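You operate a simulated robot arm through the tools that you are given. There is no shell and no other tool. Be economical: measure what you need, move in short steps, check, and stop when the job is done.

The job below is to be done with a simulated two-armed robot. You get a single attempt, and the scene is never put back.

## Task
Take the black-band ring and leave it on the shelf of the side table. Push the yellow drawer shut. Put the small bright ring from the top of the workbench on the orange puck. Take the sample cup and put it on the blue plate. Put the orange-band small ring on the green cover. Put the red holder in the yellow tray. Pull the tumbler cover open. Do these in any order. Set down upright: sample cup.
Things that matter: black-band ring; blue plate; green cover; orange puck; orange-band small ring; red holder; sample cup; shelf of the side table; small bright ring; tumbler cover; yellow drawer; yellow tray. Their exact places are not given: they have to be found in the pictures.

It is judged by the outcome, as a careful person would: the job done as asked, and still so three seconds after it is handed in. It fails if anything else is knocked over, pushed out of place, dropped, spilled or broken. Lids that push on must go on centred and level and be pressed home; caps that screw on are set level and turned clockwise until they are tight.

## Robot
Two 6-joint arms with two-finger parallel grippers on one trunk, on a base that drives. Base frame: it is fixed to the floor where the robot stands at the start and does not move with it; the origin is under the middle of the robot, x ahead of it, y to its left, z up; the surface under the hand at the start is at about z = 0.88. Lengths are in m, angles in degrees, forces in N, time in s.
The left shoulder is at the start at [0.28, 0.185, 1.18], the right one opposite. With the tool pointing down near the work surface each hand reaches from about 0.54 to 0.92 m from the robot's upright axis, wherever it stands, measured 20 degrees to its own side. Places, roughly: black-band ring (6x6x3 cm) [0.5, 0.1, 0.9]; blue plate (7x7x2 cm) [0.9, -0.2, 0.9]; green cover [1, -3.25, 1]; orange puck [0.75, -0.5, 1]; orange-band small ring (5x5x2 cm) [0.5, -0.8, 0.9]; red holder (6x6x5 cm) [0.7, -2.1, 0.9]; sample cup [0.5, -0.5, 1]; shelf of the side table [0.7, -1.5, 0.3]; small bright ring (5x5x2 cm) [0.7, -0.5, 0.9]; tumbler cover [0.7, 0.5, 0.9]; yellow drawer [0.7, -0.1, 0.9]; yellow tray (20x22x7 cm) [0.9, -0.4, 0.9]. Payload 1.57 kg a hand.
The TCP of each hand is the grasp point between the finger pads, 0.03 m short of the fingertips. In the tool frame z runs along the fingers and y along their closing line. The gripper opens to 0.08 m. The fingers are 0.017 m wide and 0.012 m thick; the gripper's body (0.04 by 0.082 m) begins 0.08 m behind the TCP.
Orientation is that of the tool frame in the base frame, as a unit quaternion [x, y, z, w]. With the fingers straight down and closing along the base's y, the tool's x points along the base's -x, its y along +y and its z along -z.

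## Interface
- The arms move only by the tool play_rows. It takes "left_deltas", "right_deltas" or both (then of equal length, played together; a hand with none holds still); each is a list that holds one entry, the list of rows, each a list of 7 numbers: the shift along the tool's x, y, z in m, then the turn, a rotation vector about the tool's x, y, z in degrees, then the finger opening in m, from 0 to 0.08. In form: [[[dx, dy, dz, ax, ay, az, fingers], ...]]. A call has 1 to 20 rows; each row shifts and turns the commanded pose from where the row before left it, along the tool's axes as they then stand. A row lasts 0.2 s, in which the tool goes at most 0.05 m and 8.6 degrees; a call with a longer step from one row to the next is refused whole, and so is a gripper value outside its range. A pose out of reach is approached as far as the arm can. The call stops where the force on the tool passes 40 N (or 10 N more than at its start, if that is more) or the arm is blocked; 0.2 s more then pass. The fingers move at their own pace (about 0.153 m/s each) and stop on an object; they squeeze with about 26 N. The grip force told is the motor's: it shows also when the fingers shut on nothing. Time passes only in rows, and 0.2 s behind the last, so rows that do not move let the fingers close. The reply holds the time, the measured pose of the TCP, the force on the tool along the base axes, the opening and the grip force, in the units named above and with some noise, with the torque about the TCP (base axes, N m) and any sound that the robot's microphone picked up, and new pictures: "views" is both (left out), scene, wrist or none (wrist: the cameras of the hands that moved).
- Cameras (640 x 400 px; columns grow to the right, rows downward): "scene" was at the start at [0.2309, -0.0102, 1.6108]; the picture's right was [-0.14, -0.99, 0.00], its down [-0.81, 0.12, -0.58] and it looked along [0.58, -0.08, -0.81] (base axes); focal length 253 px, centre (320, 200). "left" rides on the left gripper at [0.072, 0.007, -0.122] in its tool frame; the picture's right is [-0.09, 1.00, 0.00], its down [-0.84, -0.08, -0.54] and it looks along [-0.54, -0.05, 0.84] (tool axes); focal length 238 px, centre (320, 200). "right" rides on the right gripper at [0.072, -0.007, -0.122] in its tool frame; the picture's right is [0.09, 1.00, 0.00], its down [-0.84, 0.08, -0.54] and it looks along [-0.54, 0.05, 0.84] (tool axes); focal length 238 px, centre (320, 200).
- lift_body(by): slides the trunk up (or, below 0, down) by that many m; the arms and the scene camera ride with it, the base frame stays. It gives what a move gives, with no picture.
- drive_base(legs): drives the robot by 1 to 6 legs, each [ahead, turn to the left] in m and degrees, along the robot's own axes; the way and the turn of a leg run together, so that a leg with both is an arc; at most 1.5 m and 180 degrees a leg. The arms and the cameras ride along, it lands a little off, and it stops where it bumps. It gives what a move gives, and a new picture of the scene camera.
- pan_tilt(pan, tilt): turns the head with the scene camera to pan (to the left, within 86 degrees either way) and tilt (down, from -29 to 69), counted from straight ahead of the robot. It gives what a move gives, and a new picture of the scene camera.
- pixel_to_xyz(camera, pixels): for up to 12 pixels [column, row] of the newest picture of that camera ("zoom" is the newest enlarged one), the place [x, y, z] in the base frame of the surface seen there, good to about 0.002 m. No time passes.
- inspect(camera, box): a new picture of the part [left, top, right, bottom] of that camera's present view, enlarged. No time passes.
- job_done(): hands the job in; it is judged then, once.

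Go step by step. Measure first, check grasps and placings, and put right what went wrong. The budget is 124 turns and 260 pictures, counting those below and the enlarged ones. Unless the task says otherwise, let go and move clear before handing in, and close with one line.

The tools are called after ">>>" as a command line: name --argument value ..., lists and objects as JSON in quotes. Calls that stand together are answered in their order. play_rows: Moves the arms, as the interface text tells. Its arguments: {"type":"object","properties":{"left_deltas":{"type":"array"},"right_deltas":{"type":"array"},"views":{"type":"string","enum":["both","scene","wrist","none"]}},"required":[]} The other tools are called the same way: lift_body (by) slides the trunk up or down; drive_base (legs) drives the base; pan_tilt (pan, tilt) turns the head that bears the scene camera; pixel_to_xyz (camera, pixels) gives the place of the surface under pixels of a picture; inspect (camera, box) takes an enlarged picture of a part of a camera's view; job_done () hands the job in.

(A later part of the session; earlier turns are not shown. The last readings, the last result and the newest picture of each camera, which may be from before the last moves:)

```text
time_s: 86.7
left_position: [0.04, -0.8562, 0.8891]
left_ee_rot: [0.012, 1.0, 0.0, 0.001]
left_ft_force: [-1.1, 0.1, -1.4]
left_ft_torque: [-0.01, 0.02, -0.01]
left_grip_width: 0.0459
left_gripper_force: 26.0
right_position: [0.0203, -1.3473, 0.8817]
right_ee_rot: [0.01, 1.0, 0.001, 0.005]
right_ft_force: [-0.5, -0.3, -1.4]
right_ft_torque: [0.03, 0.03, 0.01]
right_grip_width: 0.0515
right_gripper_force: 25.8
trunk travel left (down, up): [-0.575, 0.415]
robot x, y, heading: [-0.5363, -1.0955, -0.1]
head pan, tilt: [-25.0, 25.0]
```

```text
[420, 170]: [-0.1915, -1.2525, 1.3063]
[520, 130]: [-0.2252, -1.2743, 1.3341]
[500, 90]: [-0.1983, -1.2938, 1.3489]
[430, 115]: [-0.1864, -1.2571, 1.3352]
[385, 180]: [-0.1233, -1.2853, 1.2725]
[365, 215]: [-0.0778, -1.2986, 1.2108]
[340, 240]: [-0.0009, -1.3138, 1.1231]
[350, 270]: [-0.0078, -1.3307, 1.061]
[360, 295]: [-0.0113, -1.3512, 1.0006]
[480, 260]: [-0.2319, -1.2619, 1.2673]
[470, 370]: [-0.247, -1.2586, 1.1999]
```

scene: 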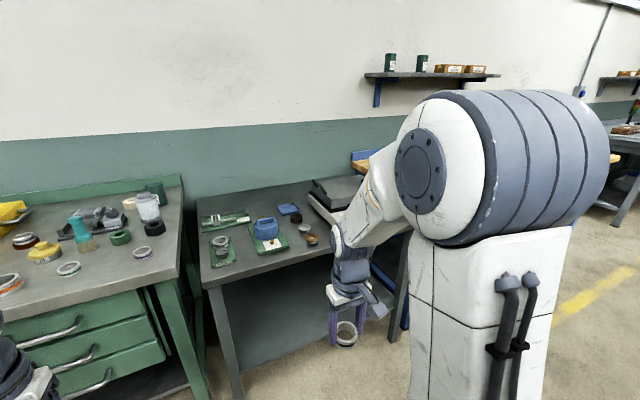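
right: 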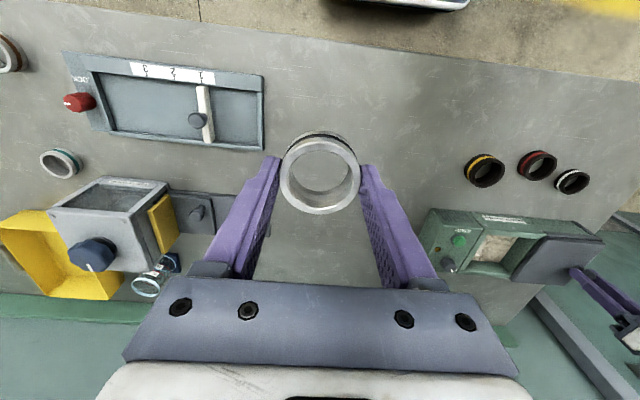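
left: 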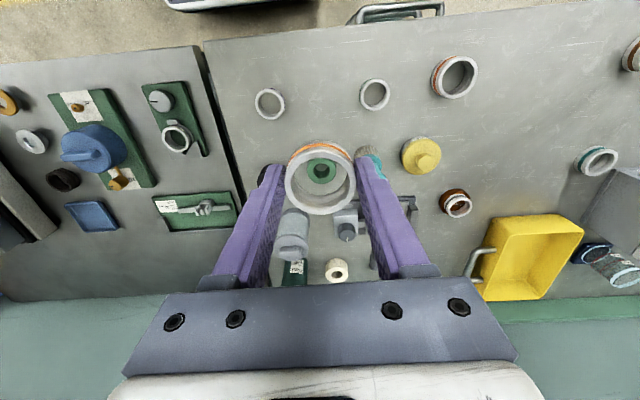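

Upper arm is ~0.43 m vertical with the elbow 0.45 m above the shoulder, so full lowering with a longish reach keeps the forearm under the tabletop (0.76). First tuck the left hand back, raise both a bit, then lower.

>>> play_rows --left_deltas '[[[0.03, 0.012, -0.015, 0, 0, 0, 0.0], [0.03, 0.012, -0.015, 0, 0, 0, 0.0], [0.03, 0.012, -0.015, 0, 0, 0, 0.0], [0.03, 0.012, -0.015, 0, 0, 0, 0.0]]]' --right_deltas '[[[0, 0, -0.015, 0, 0, 0, 0.0], [0, 0, -0.015, 0, 0, 0, 0.0], [0, 0, -0.015, 0, 0, 0, 0.0], [0, 0, -0.015, 0, 0, 0, 0.0]]]' --views "none"

>>> lift_body --by -0.3

>>> lift_body --by -0.27

>>> pan_tilt --pan -20 --tilt 20

```text
time_s: 87.7
left_position: [-0.0776, -0.8063, 0.9508]
left_ee_rot: [0.012, 1.0, -0.001, 0.001]
left_ft_force: [-0.1, -0.3, -0.6]
left_ft_torque: [-0.02, 0.03, -0.01]
left_grip_width: 0.0458
left_gripper_force: 25.9
right_position: [0.0201, -1.3473, 0.9412]
right_ee_rot: [0.011, 1.0, 0.001, 0.004]
right_ft_force: [0.4, -0.7, -1.2]
right_ft_torque: [-0.01, 0.05, -0.02]
right_grip_width: 0.0514
right_gripper_force: 26.0
trunk travel left (down, up): [-0.575, 0.415]
robot x, y, heading: [-0.5329, -1.0998, -0.4]
head pan, tilt: [-25.0, 25.0]
```

```text
time_s: 90.7
left_position: [-0.0778, -0.8058, 0.6499]
left_ee_rot: [0.011, 1.0, 0.0, 0.001]
left_ft_force: [-0.8, -0.8, -0.1]
left_ft_torque: [0.0, -0.01, 0.0]
left_grip_width: 0.0459
left_gripper_force: 25.9
right_position: [0.0208, -1.3488, 0.6412]
right_ee_rot: [0.01, 1.0, 0.001, 0.004]
right_ft_force: [0.1, 0.0, -0.5]
right_ft_torque: [0.01, -0.01, -0.02]
right_grip_width: 0.0512
right_gripper_force: 26.8
trunk travel left (down, up): [-0.275, 0.715]
robot x, y, heading: [-0.5346, -1.0978, -0.3]
head pan, tilt: [-25.0, 25.0]
```

```text
time_s: 93.5
left_position: [-0.0768, -0.8064, 0.3798]
left_ee_rot: [0.011, 1.0, 0.0, 0.001]
left_ft_force: [1.0, -0.2, -1.2]
left_ft_torque: [0.01, -0.02, -0.03]
left_grip_width: 0.0459
left_gripper_force: 25.9
right_position: [0.021, -1.3472, 0.3719]
right_ee_rot: [0.01, 1.0, 0.0, 0.004]
right_ft_force: [-0.8, 0.0, -0.8]
right_ft_torque: [0.01, -0.03, -0.02]
right_grip_width: 0.0516
right_gripper_force: 26.3
trunk travel left (down, up): [-0.005, 0.985]
robot x, y, heading: [-0.5412, -1.1028, -0.0]
head pan, tilt: [-25.0, 25.0]
```

```text
time_s: 94.2
left_position: [-0.077, -0.8075, 0.3795]
left_ee_rot: [0.011, 1.0, 0.0, 0.001]
left_ft_force: [0.8, 0.6, -0.8]
left_ft_torque: [-0.01, 0.01, 0.01]
left_grip_width: 0.046
left_gripper_force: 25.5
right_position: [0.0208, -1.3476, 0.372]
right_ee_rot: [0.012, 1.0, 0.001, 0.004]
right_ft_force: [-1.3, -0.9, -1.0]
right_ft_torque: [-0.03, 0.0, -0.04]
right_grip_width: 0.0515
right_gripper_force: 25.6
trunk travel left (down, up): [-0.005, 0.985]
robot x, y, heading: [-0.5378, -1.0969, -0.1]
head pan, tilt: [-20.0, 20.0]
```

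scene: 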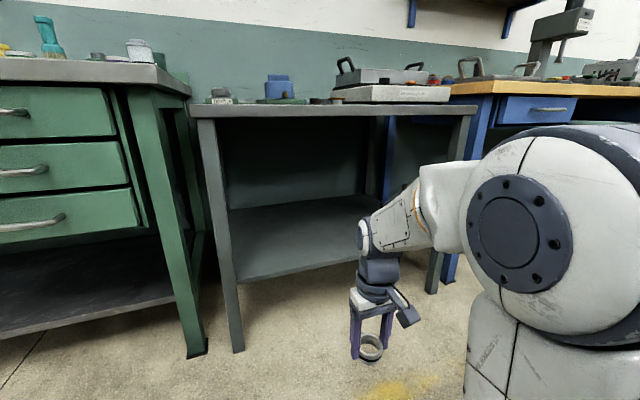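

The shelf is open and empty between legs. Drive ahead 0.28.

>>> drive_base --legs '[[0.28, 0]]'

>>> pixel_to_xyz --camera "scene" --pixels '[[300, 250], [220, 130], [360, 108]]'

```text
time_s: 96.1
left_position: [0.2086, -0.8067, 0.38]
left_ee_rot: [0.012, 1.0, 0.0, 0.001]
left_ft_force: [-0.3, 0.3, -1.1]
left_ft_torque: [0.01, -0.01, 0.0]
left_grip_width: 0.0462
left_gripper_force: 25.9
right_position: [0.3048, -1.349, 0.3714]
right_ee_rot: [0.01, 1.0, 0.001, 0.004]
right_ft_force: [0.8, 0.0, -1.2]
right_ft_torque: [0.05, 0.02, -0.01]
right_grip_width: 0.0516
right_gripper_force: 26.2
trunk travel left (down, up): [-0.005, 0.985]
robot x, y, heading: [-0.2511, -1.1003, -0.2]
head pan, tilt: [-20.0, 20.0]
```

scene: 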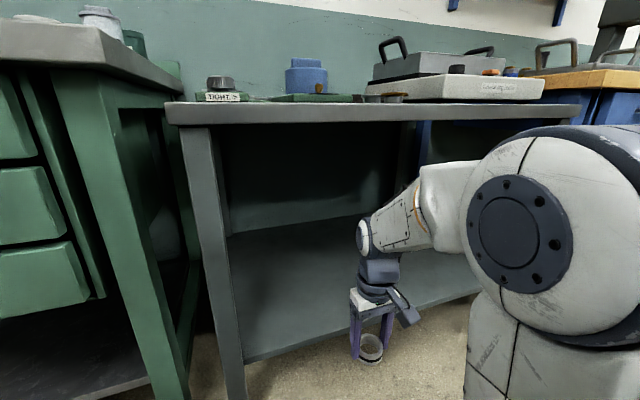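

```text
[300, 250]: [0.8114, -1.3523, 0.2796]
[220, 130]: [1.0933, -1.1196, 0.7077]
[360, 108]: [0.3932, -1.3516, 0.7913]
```

Extend the right hand 0.2 m forward under the tabletop, slowly.

>>> play_rows --right_deltas '[[[-0.02, 0, 0, 0, 0, 0, 0.0], [-0.02, 0, 0, 0, 0, 0, 0.0], [-0.02, 0, 0, 0, 0, 0, 0.0], [-0.02, 0, 0, 0, 0, 0, 0.0], [-0.02, 0, 0, 0, 0, 0, 0.0], [-0.02, 0, 0, 0, 0, 0, 0.0], [-0.02, 0, 0, 0, 0, 0, 0.0], [-0.02, 0, 0, 0, 0, 0, 0.0], [-0.02, 0, 0, 0, 0, 0, 0.0], [-0.02, 0, 0, 0, 0, 0, 0.0], [-0.015, 0, 0, 0, 0, 0, 0.0]]]'

```text
time_s: 98.5
left_position: [0.2074, -0.808, 0.3795]
left_ee_rot: [0.012, 1.0, 0.0, 0.001]
left_ft_force: [0.6, 0.1, -1.8]
left_ft_torque: [0.0, 0.0, 0.0]
left_grip_width: 0.0458
left_gripper_force: 25.4
right_position: [0.5202, -1.3518, 0.3759]
right_ee_rot: [0.01, 1.0, 0.001, 0.005]
right_ft_force: [-1.3, 0.3, -1.6]
right_ft_torque: [-0.01, -0.02, 0.01]
right_grip_width: 0.0514
right_gripper_force: 25.7
trunk travel left (down, up): [-0.005, 0.985]
robot x, y, heading: [-0.2553, -1.0983, -0.6]
head pan, tilt: [-20.0, 20.0]
```

scene: 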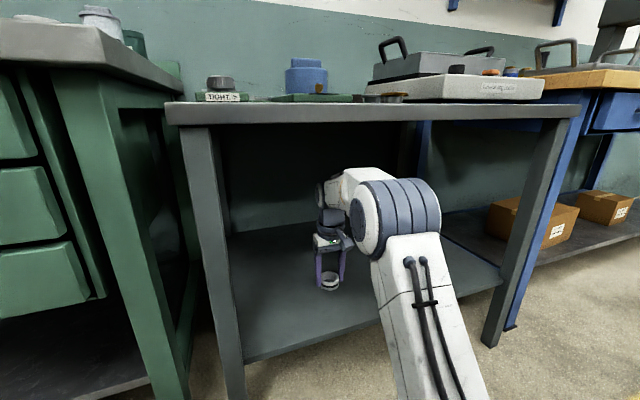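
right: 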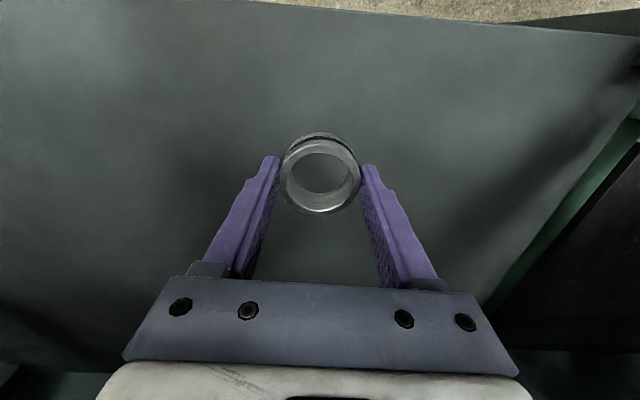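

Clear below and above. Lower to the shelf (TCP z≈0.313).

>>> play_rows --right_deltas '[[[0, 0, 0.015, 0, 0, 0, 0.0], [0, 0, 0.015, 0, 0, 0, 0.0], [0, 0, 0.015, 0, 0, 0, 0.0], [0, 0, 0.01, 0, 0, 0, 0.0], [0, 0, 0.004, 0, 0, 0, 0.0], [0, 0, 0.003, 0, 0, 0, 0.0], [0, 0, 0.0, 0, 0, 0, 0.0]]]' --views "none"

```text
time_s: 100.1
left_position: [0.2058, -0.8066, 0.3803]
left_ee_rot: [0.011, 1.0, -0.002, 0.001]
left_ft_force: [-0.4, 0.0, -1.9]
left_ft_torque: [-0.02, -0.02, 0.0]
left_grip_width: 0.0459
left_gripper_force: 25.6
right_position: [0.5212, -1.3527, 0.3155]
right_ee_rot: [0.01, 1.0, 0.0, 0.005]
right_ft_force: [-4.8, -0.9, 15.5]
right_ft_torque: [-0.03, 0.56, 0.06]
right_grip_width: 0.0514
right_gripper_force: 26.4
trunk travel left (down, up): [-0.005, 0.985]
robot x, y, heading: [-0.2522, -1.1019, -0.1]
head pan, tilt: [-20.0, 20.0]
```

Contact (15 N). Release, rise, and withdraw.

>>> play_rows --right_deltas '[[[0, 0, 0, 0, 0, 0, 0.08], [0, 0, 0, 0, 0, 0, 0.08], [0, 0, -0.02, 0, 0, 0, 0.08], [0, 0, -0.03, 0, 0, 0, 0.08], [0, 0, -0.03, 0, 0, 0, 0.08], [0.025, 0, 0, 0, 0, 0, 0.08], [0.025, 0, 0, 0, 0, 0, 0.08], [0.025, 0, 0, 0, 0, 0, 0.08], [0.025, 0, 0, 0, 0, 0, 0.08], [0.025, 0, 0, 0, 0, 0, 0.08], [0.025, 0, 0, 0, 0, 0, 0.08], [0.025, 0, 0, 0, 0, 0, 0.08], [0.025, 0, 0, 0, 0, 0, 0.08]]]' --views "both"

```text
time_s: 102.9
left_position: [0.208, -0.8061, 0.3799]
left_ee_rot: [0.012, 1.0, 0.0, 0.0]
left_ft_force: [-0.4, 0.1, -0.5]
left_ft_torque: [0.0, -0.02, -0.02]
left_grip_width: 0.0461
left_gripper_force: 26.3
right_position: [0.3224, -1.3478, 0.3876]
right_ee_rot: [0.011, 1.0, 0.001, 0.004]
right_ft_force: [-0.2, -0.6, 0.0]
right_ft_torque: [0.0, 0.0, -0.02]
right_grip_width: 0.08
right_gripper_force: 0.1
trunk travel left (down, up): [-0.005, 0.985]
robot x, y, heading: [-0.2536, -1.0999, 0.1]
head pan, tilt: [-20.0, 20.0]
```

scene: 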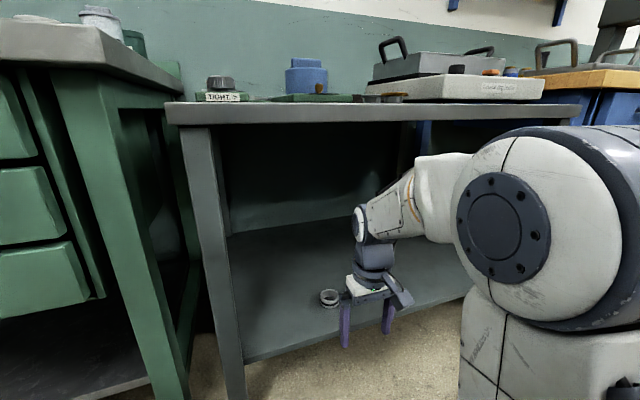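
right: 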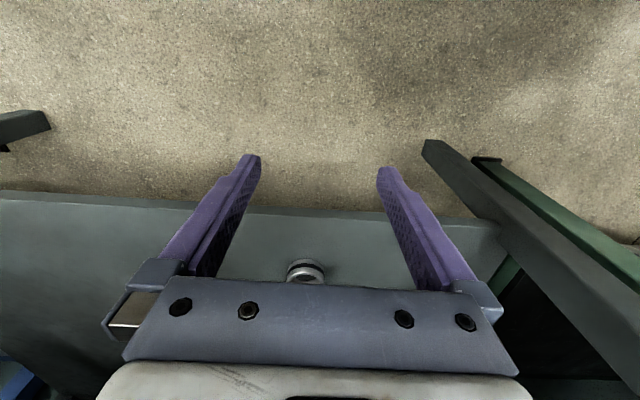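

The black-band ring stands on the shelf (scene 330,297). Back off, raise the trunk, and return to driving distance.

>>> drive_base --legs '[[-0.15, 0]]'

>>> lift_body --by 0.4

>>> lift_body --by 0.4

>>> lift_body --by 0.07

>>> drive_base --legs '[[0.28, 0], [0, -90]]'

>>> pan_tilt --pan 20 --tilt 30

```text
time_s: 104.3
left_position: [0.0549, -0.809, 0.3803]
left_ee_rot: [0.014, 1.0, 0.0, 0.0]
left_ft_force: [0.0, 0.0, -1.4]
left_ft_torque: [-0.03, 0.01, -0.01]
left_grip_width: 0.046
left_gripper_force: 26.0
right_position: [0.1664, -1.3518, 0.3882]
right_ee_rot: [0.014, 1.0, 0.001, 0.004]
right_ft_force: [0.5, 0.1, 0.3]
right_ft_torque: [-0.04, -0.01, 0.02]
right_grip_width: 0.0799
right_gripper_force: 0.0
trunk travel left (down, up): [-0.005, 0.985]
robot x, y, heading: [-0.41, -1.0977, -0.5]
head pan, tilt: [-20.0, 20.0]
```

scene: 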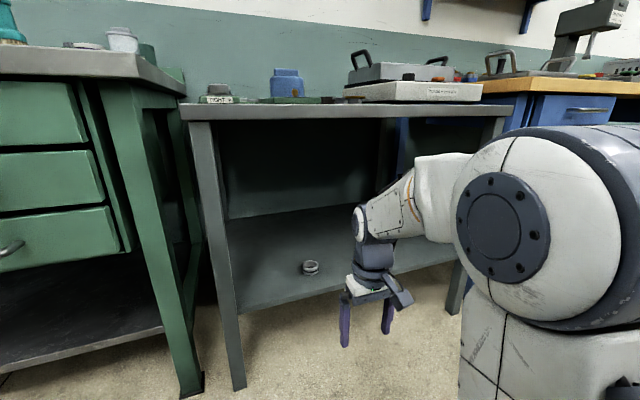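

```text
time_s: 108.1
left_position: [0.055, -0.8089, 0.7795]
left_ee_rot: [0.014, 1.0, 0.0, 0.001]
left_ft_force: [0.2, 0.0, -1.0]
left_ft_torque: [-0.01, 0.01, -0.01]
left_grip_width: 0.0459
left_gripper_force: 25.9
right_position: [0.1656, -1.3512, 0.788]
right_ee_rot: [0.014, 1.0, 0.001, 0.004]
right_ft_force: [0.2, 0.6, 0.3]
right_ft_torque: [0.05, -0.01, 0.0]
right_grip_width: 0.0801
right_gripper_force: 0.0
trunk travel left (down, up): [-0.405, 0.585]
robot x, y, heading: [-0.4072, -1.101, -0.5]
head pan, tilt: [-20.0, 20.0]
```

```text
time_s: 112.0
left_position: [0.0543, -0.8096, 1.1794]
left_ee_rot: [0.014, 1.0, 0.0, 0.001]
left_ft_force: [0.1, -0.5, -0.2]
left_ft_torque: [0.02, 0.01, -0.02]
left_grip_width: 0.046
left_gripper_force: 26.1
right_position: [0.1651, -1.3518, 1.1881]
right_ee_rot: [0.014, 1.0, 0.0, 0.004]
right_ft_force: [-0.3, 0.7, 0.9]
right_ft_torque: [0.01, -0.01, -0.02]
right_grip_width: 0.0801
right_gripper_force: 0.0
trunk travel left (down, up): [-0.805, 0.185]
robot x, y, heading: [-0.4045, -1.1001, -0.8]
head pan, tilt: [-20.0, 20.0]
```

```text
time_s: 113.0
left_position: [0.0554, -0.809, 1.2501]
left_ee_rot: [0.014, 1.0, -0.001, 0.001]
left_ft_force: [0.6, -0.6, -1.5]
left_ft_torque: [0.02, 0.02, -0.04]
left_grip_width: 0.0459
left_gripper_force: 26.0
right_position: [0.1667, -1.3504, 1.2579]
right_ee_rot: [0.014, 1.0, 0.001, 0.005]
right_ft_force: [0.1, -0.4, -0.3]
right_ft_torque: [0.03, 0.03, 0.01]
right_grip_width: 0.0801
right_gripper_force: 0.1
trunk travel left (down, up): [-0.875, 0.115]
robot x, y, heading: [-0.409, -1.0988, -0.4]
head pan, tilt: [-20.0, 20.0]
```

```text
time_s: 118.7
left_position: [0.1848, -1.5509, 1.2503]
left_ee_rot: [0.702, 0.712, -0.001, 0.001]
left_ft_force: [0.0, -0.3, -0.8]
left_ft_torque: [-0.01, -0.03, 0.0]
left_grip_width: 0.0461
left_gripper_force: 25.7
right_position: [-0.3529, -1.6855, 1.2583]
right_ee_rot: [0.702, 0.712, -0.002, 0.004]
right_ft_force: [0.6, -0.6, -1.2]
right_ft_torque: [0.02, -0.01, -0.01]
right_grip_width: 0.0801
right_gripper_force: 0.0
trunk travel left (down, up): [-0.875, 0.115]
robot x, y, heading: [-0.1252, -1.103, -88.0]
head pan, tilt: [-20.0, 20.0]
```

scene: 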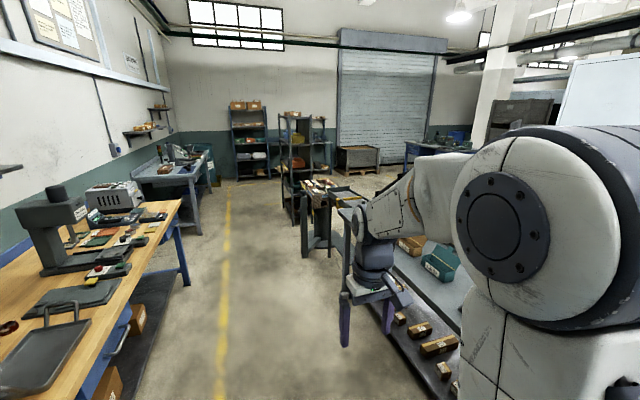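

```text
time_s: 119.8
left_position: [0.1847, -1.5501, 1.25]
left_ee_rot: [0.703, 0.712, 0.0, 0.0]
left_ft_force: [-0.7, -0.1, -0.7]
left_ft_torque: [0.01, -0.01, 0.0]
left_grip_width: 0.0461
left_gripper_force: 26.5
right_position: [-0.3524, -1.6854, 1.2581]
right_ee_rot: [0.702, 0.712, -0.003, 0.003]
right_ft_force: [0.6, 0.9, -0.9]
right_ft_torque: [-0.03, 0.0, 0.0]
right_grip_width: 0.0801
right_gripper_force: 0.0
trunk travel left (down, up): [-0.875, 0.115]
robot x, y, heading: [-0.1254, -1.1015, -88.0]
head pan, tilt: [20.0, 30.0]
```

scene: 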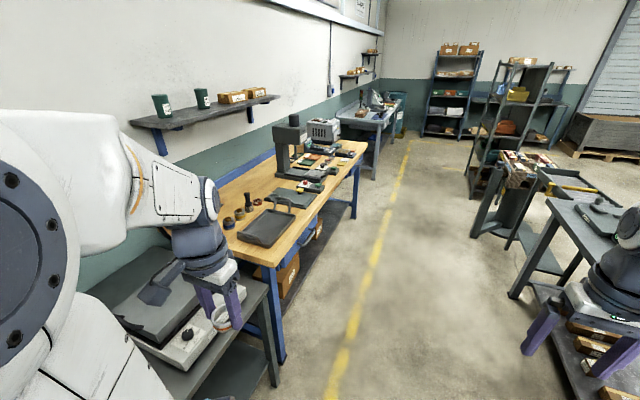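

Enlarge the wood bench to find the green cover and red holder.

>>> inspect --camera "scene" --box '[200, 100, 380, 260]'

>>> pixel_to_xyz --camera "scene" --pixels '[[229, 222], [239, 215], [249, 200], [310, 185], [303, 174], [302, 160], [318, 162], [330, 155], [325, 130], [265, 225]]'

```text
2.50 times, centred on (290, 180) of scene
```

zoom: 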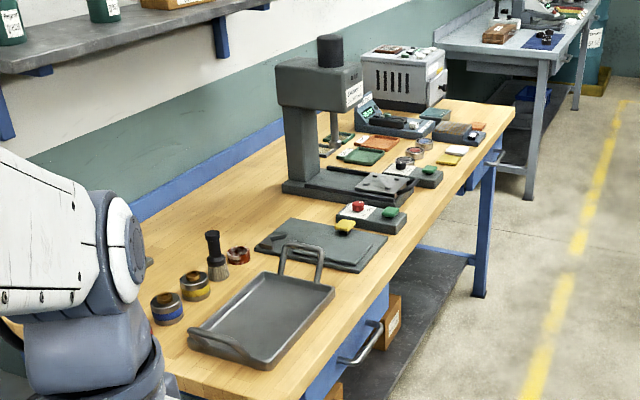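

```text
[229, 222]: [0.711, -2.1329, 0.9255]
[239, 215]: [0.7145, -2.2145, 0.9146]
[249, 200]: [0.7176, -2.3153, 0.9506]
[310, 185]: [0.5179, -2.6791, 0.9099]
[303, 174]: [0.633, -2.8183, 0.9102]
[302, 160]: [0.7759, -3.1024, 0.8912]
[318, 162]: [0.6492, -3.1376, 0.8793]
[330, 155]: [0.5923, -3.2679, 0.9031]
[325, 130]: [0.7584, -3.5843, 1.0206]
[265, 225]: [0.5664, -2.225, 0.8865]
```

Candidates for the red holder are near (0.71,-2.1…-2.3). Drive on toward y≈-3.3 to view the green cover.

>>> drive_base --legs '[[0, -2], [1.15, 0], [1.1, 0], [0, 90]]'

>>> pan_tilt --pan 0 --tilt 45

```text
time_s: 135.2
left_position: [0.3425, -3.0417, 1.2496]
left_ee_rot: [-0.016, 1.0, 0.0, 0.001]
left_ft_force: [0.1, -0.1, 0.2]
left_ft_torque: [-0.02, 0.01, 0.03]
left_grip_width: 0.0462
left_gripper_force: 25.4
right_position: [0.4871, -3.576, 1.2577]
right_ee_rot: [-0.016, 1.0, 0.001, 0.004]
right_ft_force: [1.1, 0.0, -0.2]
right_ft_torque: [-0.03, 0.01, 0.03]
right_grip_width: 0.0799
right_gripper_force: 0.0
trunk travel left (down, up): [-0.875, 0.115]
robot x, y, heading: [-0.0971, -3.3593, 3.0]
head pan, tilt: [20.0, 30.0]
```

scene: 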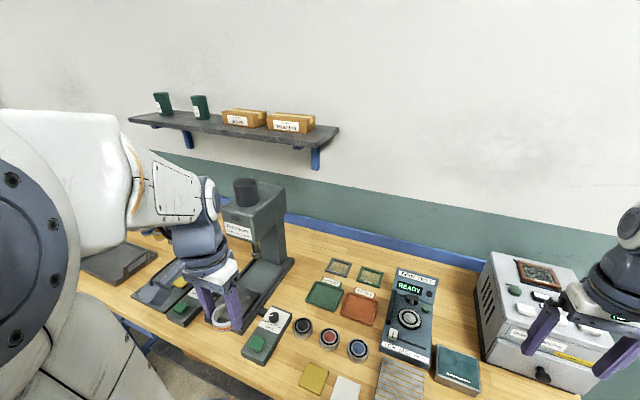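

```text
time_s: 136.0
left_position: [0.3433, -3.0416, 1.2502]
left_ee_rot: [-0.016, 1.0, 0.001, 0.0]
left_ft_force: [0.3, 0.1, -0.5]
left_ft_torque: [-0.01, -0.02, -0.02]
left_grip_width: 0.0459
left_gripper_force: 26.2
right_position: [0.4875, -3.5763, 1.2569]
right_ee_rot: [-0.018, 1.0, 0.0, 0.005]
right_ft_force: [-0.2, 0.3, -0.5]
right_ft_torque: [0.02, 0.01, -0.02]
right_grip_width: 0.0799
right_gripper_force: 0.1
trunk travel left (down, up): [-0.875, 0.115]
robot x, y, heading: [-0.0979, -3.3588, 2.8]
head pan, tilt: [0.0, 45.0]
```

scene: 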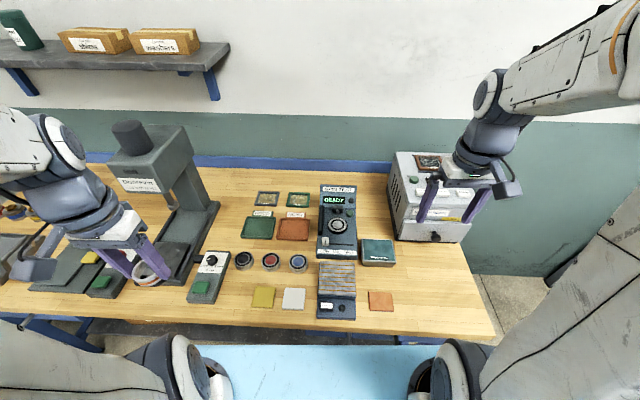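

Enlarge the middle of the bench to identify the green cover.

>>> inspect --camera "scene" --box '[220, 170, 400, 310]'

>>> pixel_to_xyz --camera "scene" --pixels '[[258, 228], [268, 199], [298, 200], [295, 228], [246, 220], [272, 220], [242, 238], [270, 239], [290, 193], [308, 194], [288, 206], [308, 206]]'

```text
2.86 times, centred on (310, 240) of scene
```

zoom: 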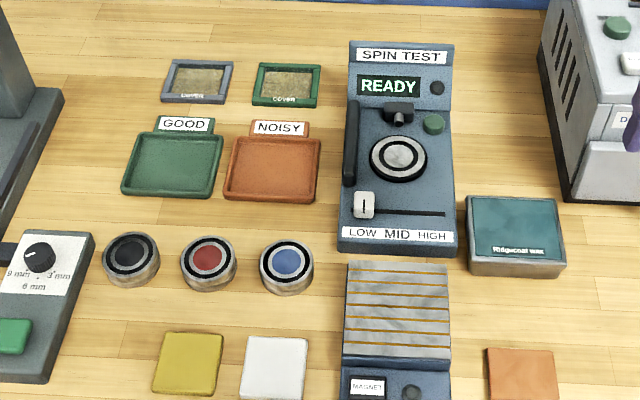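

```text
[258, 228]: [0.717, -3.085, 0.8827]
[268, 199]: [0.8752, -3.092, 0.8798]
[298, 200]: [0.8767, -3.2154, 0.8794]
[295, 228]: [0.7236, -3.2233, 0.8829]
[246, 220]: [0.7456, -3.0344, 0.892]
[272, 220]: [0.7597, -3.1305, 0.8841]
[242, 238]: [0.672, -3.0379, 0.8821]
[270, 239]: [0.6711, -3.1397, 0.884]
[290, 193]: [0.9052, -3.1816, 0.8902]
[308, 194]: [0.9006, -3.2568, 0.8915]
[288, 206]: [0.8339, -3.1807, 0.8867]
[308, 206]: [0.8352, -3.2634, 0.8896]
```

The green cover is the frame labelled COVER at ≈(0.873,-3.218), rim z 0.89, recess 0.88. Drive ahead to bring it within reach.

>>> drive_base --legs '[[0.12, -2.8]]'

>>> pixel_to_xyz --camera "scene" --pixels '[[190, 150], [200, 190], [150, 140], [300, 345]]'

```text
time_s: 137.3
left_position: [0.4817, -3.0587, 1.2507]
left_ee_rot: [0.008, 1.0, 0.0, 0.001]
left_ft_force: [0.7, -0.4, -0.7]
left_ft_torque: [-0.01, 0.02, -0.01]
left_grip_width: 0.046
left_gripper_force: 26.1
right_position: [0.5997, -3.5998, 1.2572]
right_ee_rot: [0.007, 1.0, 0.001, 0.004]
right_ft_force: [0.1, -0.4, -0.3]
right_ft_torque: [0.02, 0.0, 0.03]
right_grip_width: 0.0799
right_gripper_force: 0.1
trunk travel left (down, up): [-0.875, 0.115]
robot x, y, heading: [0.0259, -3.3563, 0.4]
head pan, tilt: [0.0, 45.0]
```

scene: 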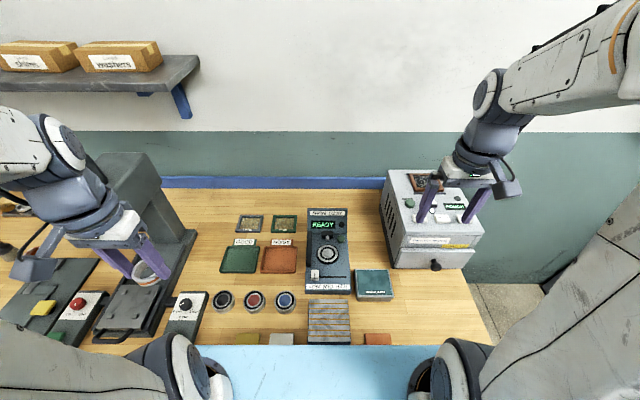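

```text
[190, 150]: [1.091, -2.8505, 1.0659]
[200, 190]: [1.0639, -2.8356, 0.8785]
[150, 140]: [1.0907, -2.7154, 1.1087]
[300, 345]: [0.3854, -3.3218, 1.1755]
```

>>> pixel_to_xyz --camera "scene" --pixels '[[150, 175], [125, 160], [155, 155], [195, 235], [285, 224], [272, 218], [297, 218], [270, 231], [297, 231], [172, 210]]'

>>> inspect --camera "scene" --box '[220, 195, 320, 260]'

```text
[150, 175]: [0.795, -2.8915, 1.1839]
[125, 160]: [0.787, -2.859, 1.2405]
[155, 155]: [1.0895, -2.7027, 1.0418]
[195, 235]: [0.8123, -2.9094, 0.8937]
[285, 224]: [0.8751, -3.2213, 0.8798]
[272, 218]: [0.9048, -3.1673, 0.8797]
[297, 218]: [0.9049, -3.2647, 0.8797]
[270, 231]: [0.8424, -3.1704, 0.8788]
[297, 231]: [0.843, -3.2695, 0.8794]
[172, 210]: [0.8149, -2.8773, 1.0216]
```

```text
6.15 times, centred on (270, 228) of scene
```

zoom: 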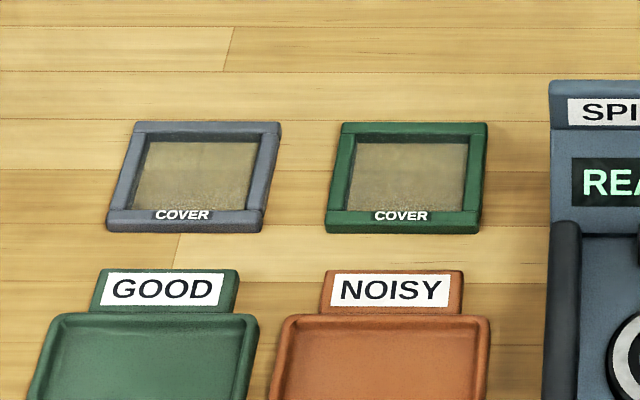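

Cover window centre ≈(0.875,-3.219), window ~7.5 cm. Carry the ring above it.

>>> play_rows --left_deltas '[[[-0.0393, -0.0154, 0, 0, 0, 0, 0.0], [-0.0393, -0.0154, 0, 0, 0, 0, 0.0], [-0.0393, -0.0154, 0, 0, 0, 0, 0.0], [-0.0393, -0.0154, 0, 0, 0, 0, 0.0], [-0.0393, -0.0154, 0, 0, 0, 0, 0.0], [-0.0393, -0.0154, 0, 0, 0, 0, 0.0], [-0.0393, -0.0154, 0, 0, 0, 0, 0.0], [-0.0393, -0.0154, 0, 0, 0, 0, 0.0], [-0.0393, -0.0154, 0, 0, 0, 0, 0.0], [-0.0393, -0.0154, 0, 0, 0, 0, 0.0], [0, 0, 0.045, 0, 0, 0, 0.0], [0, 0, 0.045, 0, 0, 0, 0.0], [0, 0, 0.045, 0, 0, 0, 0.0], [0, 0, 0.045, 0, 0, 0, 0.0], [0, 0, 0.045, 0, 0, 0, 0.0], [0, 0, 0.045, 0, 0, 0, 0.0], [0, 0, 0, 0, 0, 0, 0.0]]]' --views "wrist"

```text
time_s: 140.9
left_position: [0.8778, -3.223, 0.9823]
left_ee_rot: [0.009, 1.0, 0.0, 0.001]
left_ft_force: [-0.3, -0.5, -0.7]
left_ft_torque: [0.0, 0.01, -0.02]
left_grip_width: 0.046
left_gripper_force: 26.3
right_position: [0.5996, -3.5997, 1.257]
right_ee_rot: [0.008, 1.0, 0.0, 0.004]
right_ft_force: [0.9, 0.3, -0.4]
right_ft_torque: [-0.01, 0.05, 0.01]
right_grip_width: 0.0797
right_gripper_force: 0.0
trunk travel left (down, up): [-0.875, 0.115]
robot x, y, heading: [0.0221, -3.3569, 0.1]
head pan, tilt: [0.0, 45.0]
```

left: 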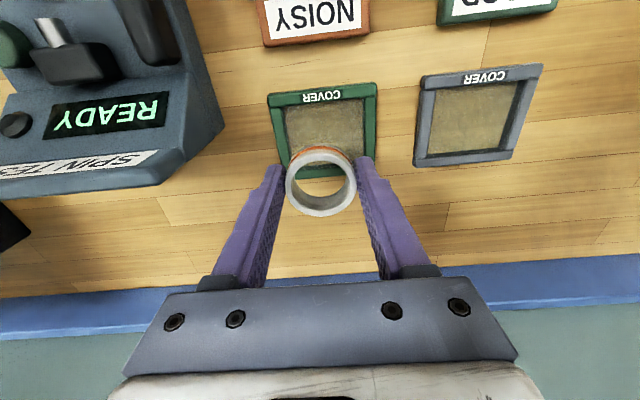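

>>> pixel_to_xyz --camera "left" --pixels '[[289, 180], [353, 180], [321, 150], [321, 212], [290, 110], [360, 104], [292, 155], [365, 150], [325, 130], [270, 100], [375, 88], [279, 163]]'

```text
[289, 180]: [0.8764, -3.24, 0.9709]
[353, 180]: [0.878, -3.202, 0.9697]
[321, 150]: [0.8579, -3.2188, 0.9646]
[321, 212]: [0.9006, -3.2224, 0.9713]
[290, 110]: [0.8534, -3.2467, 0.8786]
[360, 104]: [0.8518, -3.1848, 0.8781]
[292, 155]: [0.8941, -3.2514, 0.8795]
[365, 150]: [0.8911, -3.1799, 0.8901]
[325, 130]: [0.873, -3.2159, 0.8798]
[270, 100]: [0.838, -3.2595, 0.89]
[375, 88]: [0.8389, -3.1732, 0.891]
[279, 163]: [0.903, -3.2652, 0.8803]
```

Ring centre (0.879,-3.221) must shift to ≈(0.875,-3.217), but the fingers (7 cm outside) may foul the window rim; measure the window precisely.

>>> inspect --camera "left" --box '[250, 75, 400, 225]'

```text
2.67 times, centred on (325, 150) of left
```

zoom: 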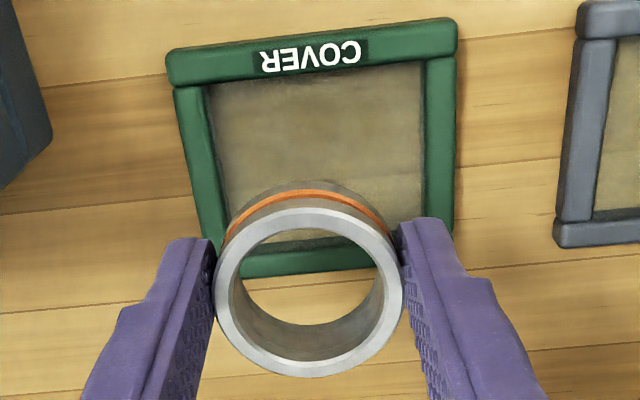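

>>> pixel_to_xyz --camera "zoom" --pixels '[[178, 130], [195, 125], [206, 125], [216, 125], [420, 100], [426, 100], [440, 100], [454, 100], [320, 50], [320, 76], [320, 245], [320, 270]]'

```text
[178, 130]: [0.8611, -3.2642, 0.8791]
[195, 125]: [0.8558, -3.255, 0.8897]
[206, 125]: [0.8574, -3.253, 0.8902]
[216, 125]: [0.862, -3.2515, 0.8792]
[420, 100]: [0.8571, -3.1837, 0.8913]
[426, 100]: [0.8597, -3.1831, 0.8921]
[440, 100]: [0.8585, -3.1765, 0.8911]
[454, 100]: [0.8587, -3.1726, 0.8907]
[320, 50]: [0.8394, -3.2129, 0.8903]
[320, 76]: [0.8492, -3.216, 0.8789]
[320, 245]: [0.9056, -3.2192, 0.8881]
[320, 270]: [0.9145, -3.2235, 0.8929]
```

The window is 6.7×5.6 cm, too narrow for the fingers, so I'll stop with fingertips just above the rim (ring bottom then <1 cm over the recess, still guided by the fingers) and ease the grip open.

>>> play_rows --left_deltas '[[[0.003, 0.0025, 0.02, 0, 0, 0, 0.0], [0, 0, 0.02, 0, 0, 0, 0.0], [0, 0, 0.012, 0, 0, 0, 0.0], [0, 0, 0.007, 0, 0, 0, 0.0], [0, 0, 0, 0, 0, 0, 0.0]]]' --views "wrist"

```text
time_s: 142.1
left_position: [0.8714, -3.2202, 0.9236]
left_ee_rot: [0.007, 1.0, -0.001, 0.001]
left_ft_force: [-0.9, 0.9, 9.6]
left_ft_torque: [0.03, 0.23, -0.02]
left_grip_width: 0.0458
left_gripper_force: 25.6
right_position: [0.5988, -3.5999, 1.2576]
right_ee_rot: [0.007, 1.0, 0.001, 0.004]
right_ft_force: [-0.3, 0.0, 0.3]
right_ft_torque: [0.02, 0.0, 0.02]
right_grip_width: 0.0802
right_gripper_force: 0.1
trunk travel left (down, up): [-0.875, 0.115]
robot x, y, heading: [0.0228, -3.3544, 0.2]
head pan, tilt: [0.0, 45.0]
```

left: 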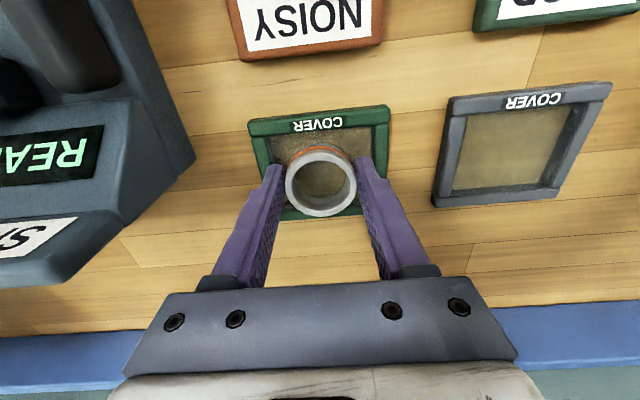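

>>> pixel_to_xyz --camera "left" --pixels '[[289, 180], [353, 180], [321, 150], [321, 212], [300, 150], [345, 150], [320, 136], [320, 128]]'

>>> inspect --camera "left" --box '[240, 100, 400, 230]'

```text
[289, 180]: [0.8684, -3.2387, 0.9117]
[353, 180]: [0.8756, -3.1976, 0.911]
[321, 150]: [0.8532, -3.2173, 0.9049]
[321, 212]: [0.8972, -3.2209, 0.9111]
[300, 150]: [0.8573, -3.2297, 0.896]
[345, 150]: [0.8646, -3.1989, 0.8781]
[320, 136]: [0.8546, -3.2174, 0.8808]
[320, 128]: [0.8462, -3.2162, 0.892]
```

```text
3.08 times, centred on (320, 165) of left
```

zoom: 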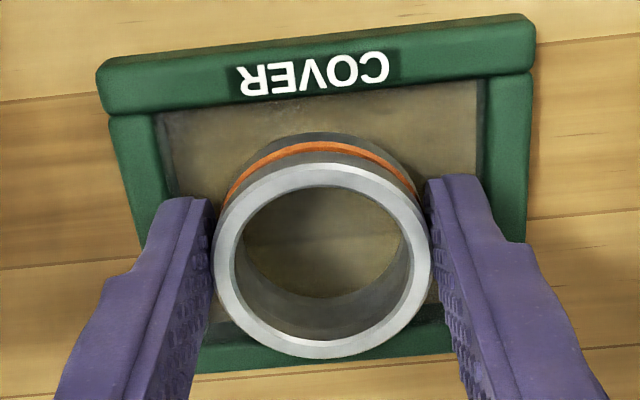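

The ring hangs level within the window, a fingertip just touching the rim. Raise 1.5 mm and ease open.

>>> play_rows --left_deltas '[[[0, 0, -0.0015, 0, 0, 0, 0.0], [0, 0, 0, 0, 0, 0, 0.0455], [0, 0, 0, 0, 0, 0, 0.046], [0, 0, 0, 0, 0, 0, 0.0465], [0, 0, 0, 0, 0, 0, 0.047], [0, 0, 0, 0, 0, 0, 0.048], [0, 0, 0, 0, 0, 0, 0.05], [0, 0, 0, 0, 0, 0, 0.056], [0, 0, 0, 0, 0, 0, 0.064], [0, 0, -0.03, 0, 0, 0, 0.07], [0, 0, -0.04, 0, 0, 0, 0.07], [0, 0, -0.04, 0, 0, 0, 0.07], [0, 0, -0.04, 0, 0, 0, 0.07]]]' --views "wrist"

>>> inspect --camera "left" --box '[240, 60, 400, 190]'

```text
time_s: 144.9
left_position: [0.8655, -3.216, 1.0737]
left_ee_rot: [0.009, 1.0, 0.0, 0.001]
left_ft_force: [0.2, 0.4, -0.3]
left_ft_torque: [-0.02, -0.01, 0.02]
left_grip_width: 0.07
left_gripper_force: 0.1
right_position: [0.5992, -3.6015, 1.2574]
right_ee_rot: [0.008, 1.0, 0.001, 0.005]
right_ft_force: [0.4, -0.4, -0.3]
right_ft_torque: [0.0, 0.01, 0.01]
right_grip_width: 0.0801
right_gripper_force: 0.2
trunk travel left (down, up): [-0.875, 0.115]
robot x, y, heading: [0.0225, -3.3542, 0.1]
head pan, tilt: [0.0, 45.0]
```

left: 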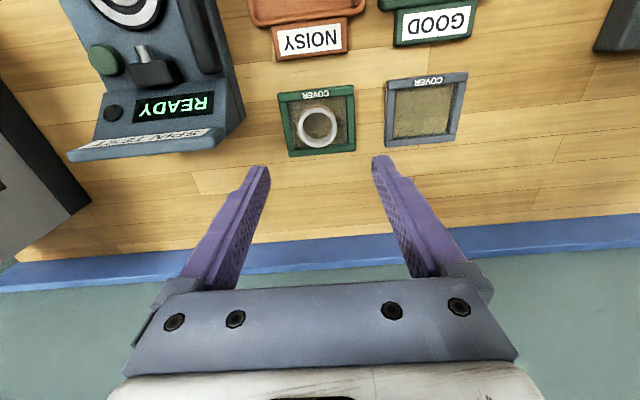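

```text
3.08 times, centred on (320, 125) of left
```

zoom: 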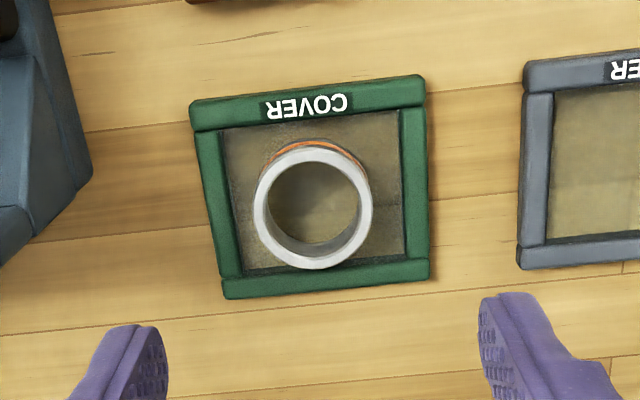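

Ring lies flat in the green cover. Retract the left hand along its path.

>>> play_rows --left_deltas '[[[0, 0, -0.045, 0, 0, 0, 0.07], [0, 0, -0.045, 0, 0, 0, 0.07], [0, 0, -0.045, 0, 0, 0, 0.07], [0, 0, -0.045, 0, 0, 0, 0.07], [0.0393, 0.0154, 0, 0, 0, 0, 0.07], [0.0393, 0.0154, 0, 0, 0, 0, 0.07], [0.0393, 0.0154, 0, 0, 0, 0, 0.07], [0.0393, 0.0154, 0, 0, 0, 0, 0.07], [0.0393, 0.0154, 0, 0, 0, 0, 0.07], [0.0393, 0.0154, 0, 0, 0, 0, 0.07], [0.0393, 0.0154, 0, 0, 0, 0, 0.07], [0.0393, 0.0154, 0, 0, 0, 0, 0.07], [0.0393, 0.0154, 0, 0, 0, 0, 0.07], [0.0393, 0.0154, 0, 0, 0, 0, 0.07]]]' --views "none"

>>> drive_base --legs '[[-0.12, 0], [0, 90], [1.45, 0], [0, -90]]'

>>> pan_tilt --pan -15 --tilt 50

```text
time_s: 147.9
left_position: [0.4792, -3.0574, 1.2526]
left_ee_rot: [0.009, 1.0, 0.0, 0.0]
left_ft_force: [-0.1, 0.1, -0.9]
left_ft_torque: [0.0, -0.01, 0.01]
left_grip_width: 0.0699
left_gripper_force: 0.0
right_position: [0.5995, -3.6003, 1.2576]
right_ee_rot: [0.008, 1.0, 0.002, 0.004]
right_ft_force: [-0.3, 0.1, 0.4]
right_ft_torque: [0.02, 0.01, 0.01]
right_grip_width: 0.08
right_gripper_force: 0.1
trunk travel left (down, up): [-0.875, 0.115]
robot x, y, heading: [0.0271, -3.3561, 0.4]
head pan, tilt: [0.0, 45.0]
```

```text
time_s: 163.2
left_position: [0.3756, -1.674, 1.2538]
left_ee_rot: [0.008, 1.0, 0.0, 0.0]
left_ft_force: [-0.6, 0.6, 0.7]
left_ft_torque: [-0.02, 0.02, 0.02]
left_grip_width: 0.07
left_gripper_force: 0.0
right_position: [0.4965, -2.2159, 1.2572]
right_ee_rot: [0.007, 1.0, 0.001, 0.004]
right_ft_force: [-0.2, -0.2, 0.1]
right_ft_torque: [0.0, -0.01, -0.03]
right_grip_width: 0.08
right_gripper_force: 0.0
trunk travel left (down, up): [-0.875, 0.115]
robot x, y, heading: [-0.0787, -1.9723, 0.2]
head pan, tilt: [0.0, 45.0]
```

scene: 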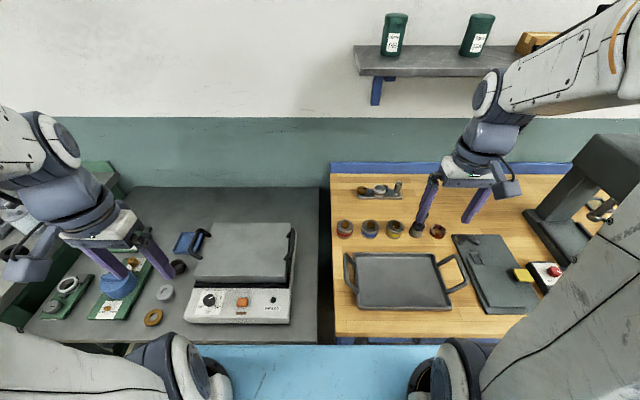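

```text
time_s: 164.0
left_position: [0.3756, -1.6743, 1.254]
left_ee_rot: [0.008, 1.0, 0.0, 0.001]
left_ft_force: [0.4, 0.6, 0.4]
left_ft_torque: [0.0, -0.01, 0.0]
left_grip_width: 0.0702
left_gripper_force: 0.0
right_position: [0.4954, -2.2181, 1.2589]
right_ee_rot: [0.007, 1.0, 0.001, 0.004]
right_ft_force: [-0.1, 0.4, -0.2]
right_ft_torque: [-0.01, -0.02, -0.01]
right_grip_width: 0.0802
right_gripper_force: 0.1
trunk travel left (down, up): [-0.875, 0.115]
robot x, y, heading: [-0.0807, -1.9718, 0.3]
head pan, tilt: [-15.0, 50.0]
```

scene: 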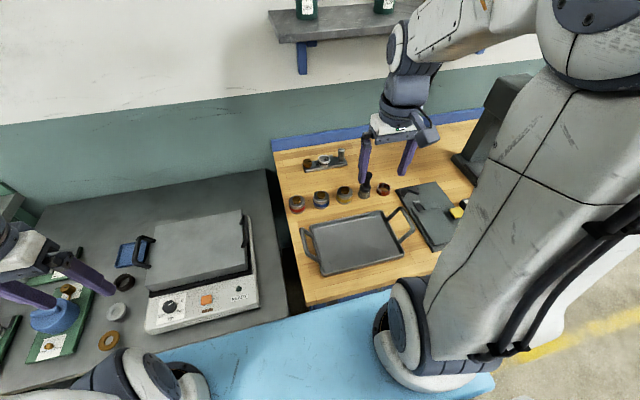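

>>> inspect --camera "scene" --box '[270, 150, 410, 240]'

>>> pixel_to_xyz --camera "scene" --pixels '[[296, 199], [290, 200], [303, 200], [296, 209], [321, 199], [343, 194], [310, 235], [300, 230], [384, 190], [297, 196]]'

```text
4.44 times, centred on (340, 195) of scene
```

zoom: 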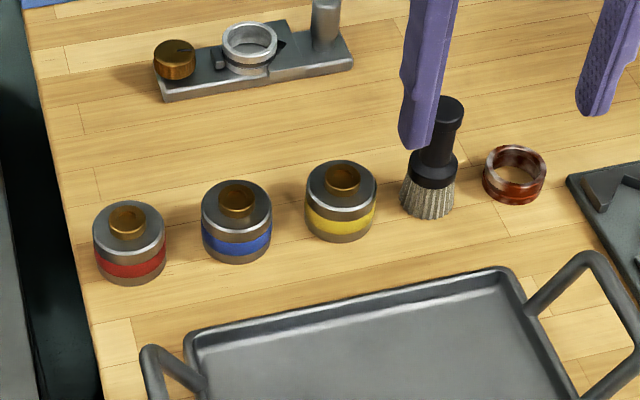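

```text
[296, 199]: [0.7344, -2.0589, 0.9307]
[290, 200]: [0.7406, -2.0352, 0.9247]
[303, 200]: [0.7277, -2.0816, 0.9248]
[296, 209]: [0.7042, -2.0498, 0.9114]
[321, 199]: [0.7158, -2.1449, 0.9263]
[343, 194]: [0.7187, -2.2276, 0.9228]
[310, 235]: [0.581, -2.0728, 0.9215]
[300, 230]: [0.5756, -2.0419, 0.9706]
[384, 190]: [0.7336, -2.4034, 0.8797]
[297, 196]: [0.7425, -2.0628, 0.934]
```

The red-banded holder is at ≈(0.733,-2.058), top z 0.925. Move the right hand above it.

>>> play_rows --right_deltas '[[[-0.034, 0.0234, 0, 0, 0, 0, 0.07], [-0.034, 0.0234, 0, 0, 0, 0, 0.07], [-0.034, 0.0234, 0, 0, 0, 0, 0.07], [-0.034, 0.0234, 0, 0, 0, 0, 0.07], [-0.034, 0.0234, 0, 0, 0, 0, 0.07], [-0.034, 0.0234, 0, 0, 0, 0, 0.07], [-0.034, 0.0234, 0, 0, 0, 0, 0.07], [0, 0, 0.045, 0, 0, 0, 0.07], [0, 0, 0.045, 0, 0, 0, 0.07], [0, 0, 0.045, 0, 0, 0, 0.07], [0, 0, 0.045, 0, 0, 0, 0.07], [0, 0, 0, 0, 0, 0, 0.07]]]' --views "wrist"

```text
time_s: 166.6
left_position: [0.3756, -1.6754, 1.253]
left_ee_rot: [0.008, 1.0, 0.0, 0.001]
left_ft_force: [0.3, 0.4, 0.6]
left_ft_torque: [-0.01, 0.01, 0.0]
left_grip_width: 0.07
left_gripper_force: 0.1
right_position: [0.7405, -2.0561, 1.0799]
right_ee_rot: [0.007, 1.0, 0.001, 0.004]
right_ft_force: [0.3, -0.8, -1.0]
right_ft_torque: [-0.01, 0.01, -0.01]
right_grip_width: 0.07
right_gripper_force: 0.0
trunk travel left (down, up): [-0.875, 0.115]
robot x, y, heading: [-0.0778, -1.9702, 0.1]
head pan, tilt: [-15.0, 50.0]
```

right: 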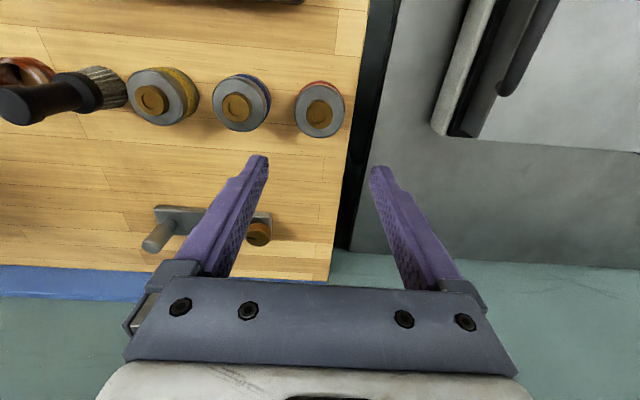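

>>> pixel_to_xyz --camera "right" --pixels '[[300, 112], [342, 116], [318, 92], [318, 136], [318, 114], [268, 105], [346, 105], [440, 130], [425, 60]]'

```text
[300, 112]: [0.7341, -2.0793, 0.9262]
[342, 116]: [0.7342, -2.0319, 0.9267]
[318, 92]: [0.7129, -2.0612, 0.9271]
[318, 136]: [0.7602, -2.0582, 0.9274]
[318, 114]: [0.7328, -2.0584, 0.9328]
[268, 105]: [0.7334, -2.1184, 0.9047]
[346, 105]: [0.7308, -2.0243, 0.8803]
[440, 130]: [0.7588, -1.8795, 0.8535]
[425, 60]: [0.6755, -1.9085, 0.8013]
```

Centre (0.736,-2.057), 5 cm wide. Descend, grip, lift.

>>> play_rows --right_deltas '[[[0.0045, -0.001, 0.03, 0, 0, 0, 0.07], [0, 0, 0.035, 0, 0, 0, 0.07], [0, 0, 0.035, 0, 0, 0, 0.07], [0, 0, 0.035, 0, 0, 0, 0.07], [0, 0, 0.022, 0, 0, 0, 0.07], [0, 0, 0, 0, 0, 0, 0.0], [0, 0, 0, 0, 0, 0, 0.0], [0, 0, 0, 0, 0, 0, 0.0], [0, 0, -0.02, 0, 0, 0, 0.0], [0, 0, -0.04, 0, 0, 0, 0.0], [0, 0, -0.04, 0, 0, 0, 0.0], [0, 0, -0.04, 0, 0, 0, 0.0], [0, 0, -0.04, 0, 0, 0, 0.0], [0, 0, -0.04, 0, 0, 0, 0.0], [0, 0, -0.04, 0, 0, 0, 0.0], [0, 0, -0.04, 0, 0, 0, 0.0], [0, 0, -0.04, 0, 0, 0, 0.0]]]' --views "wrist"

```text
time_s: 170.2
left_position: [0.3763, -1.6754, 1.253]
left_ee_rot: [0.008, 1.0, -0.001, 0.001]
left_ft_force: [0.5, -0.3, -0.1]
left_ft_torque: [-0.02, 0.01, 0.05]
left_grip_width: 0.07
left_gripper_force: 0.1
right_position: [0.7344, -2.0612, 1.265]
right_ee_rot: [0.006, 1.0, 0.0, 0.004]
right_ft_force: [-0.1, 0.0, -6.2]
right_ft_torque: [0.04, -0.01, 0.02]
right_grip_width: 0.0574
right_gripper_force: 25.7
trunk travel left (down, up): [-0.875, 0.115]
robot x, y, heading: [-0.0791, -1.97, 0.4]
head pan, tilt: [-15.0, 50.0]
```

right: 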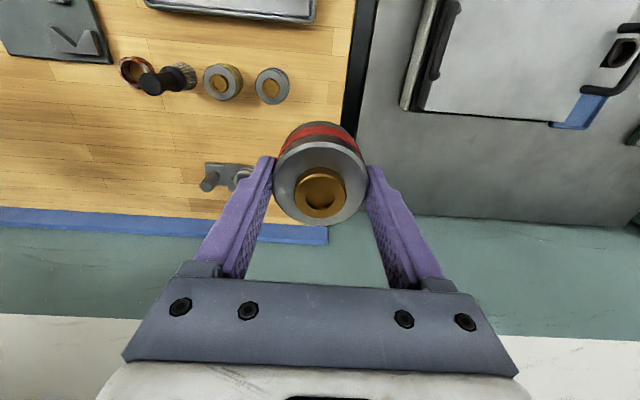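

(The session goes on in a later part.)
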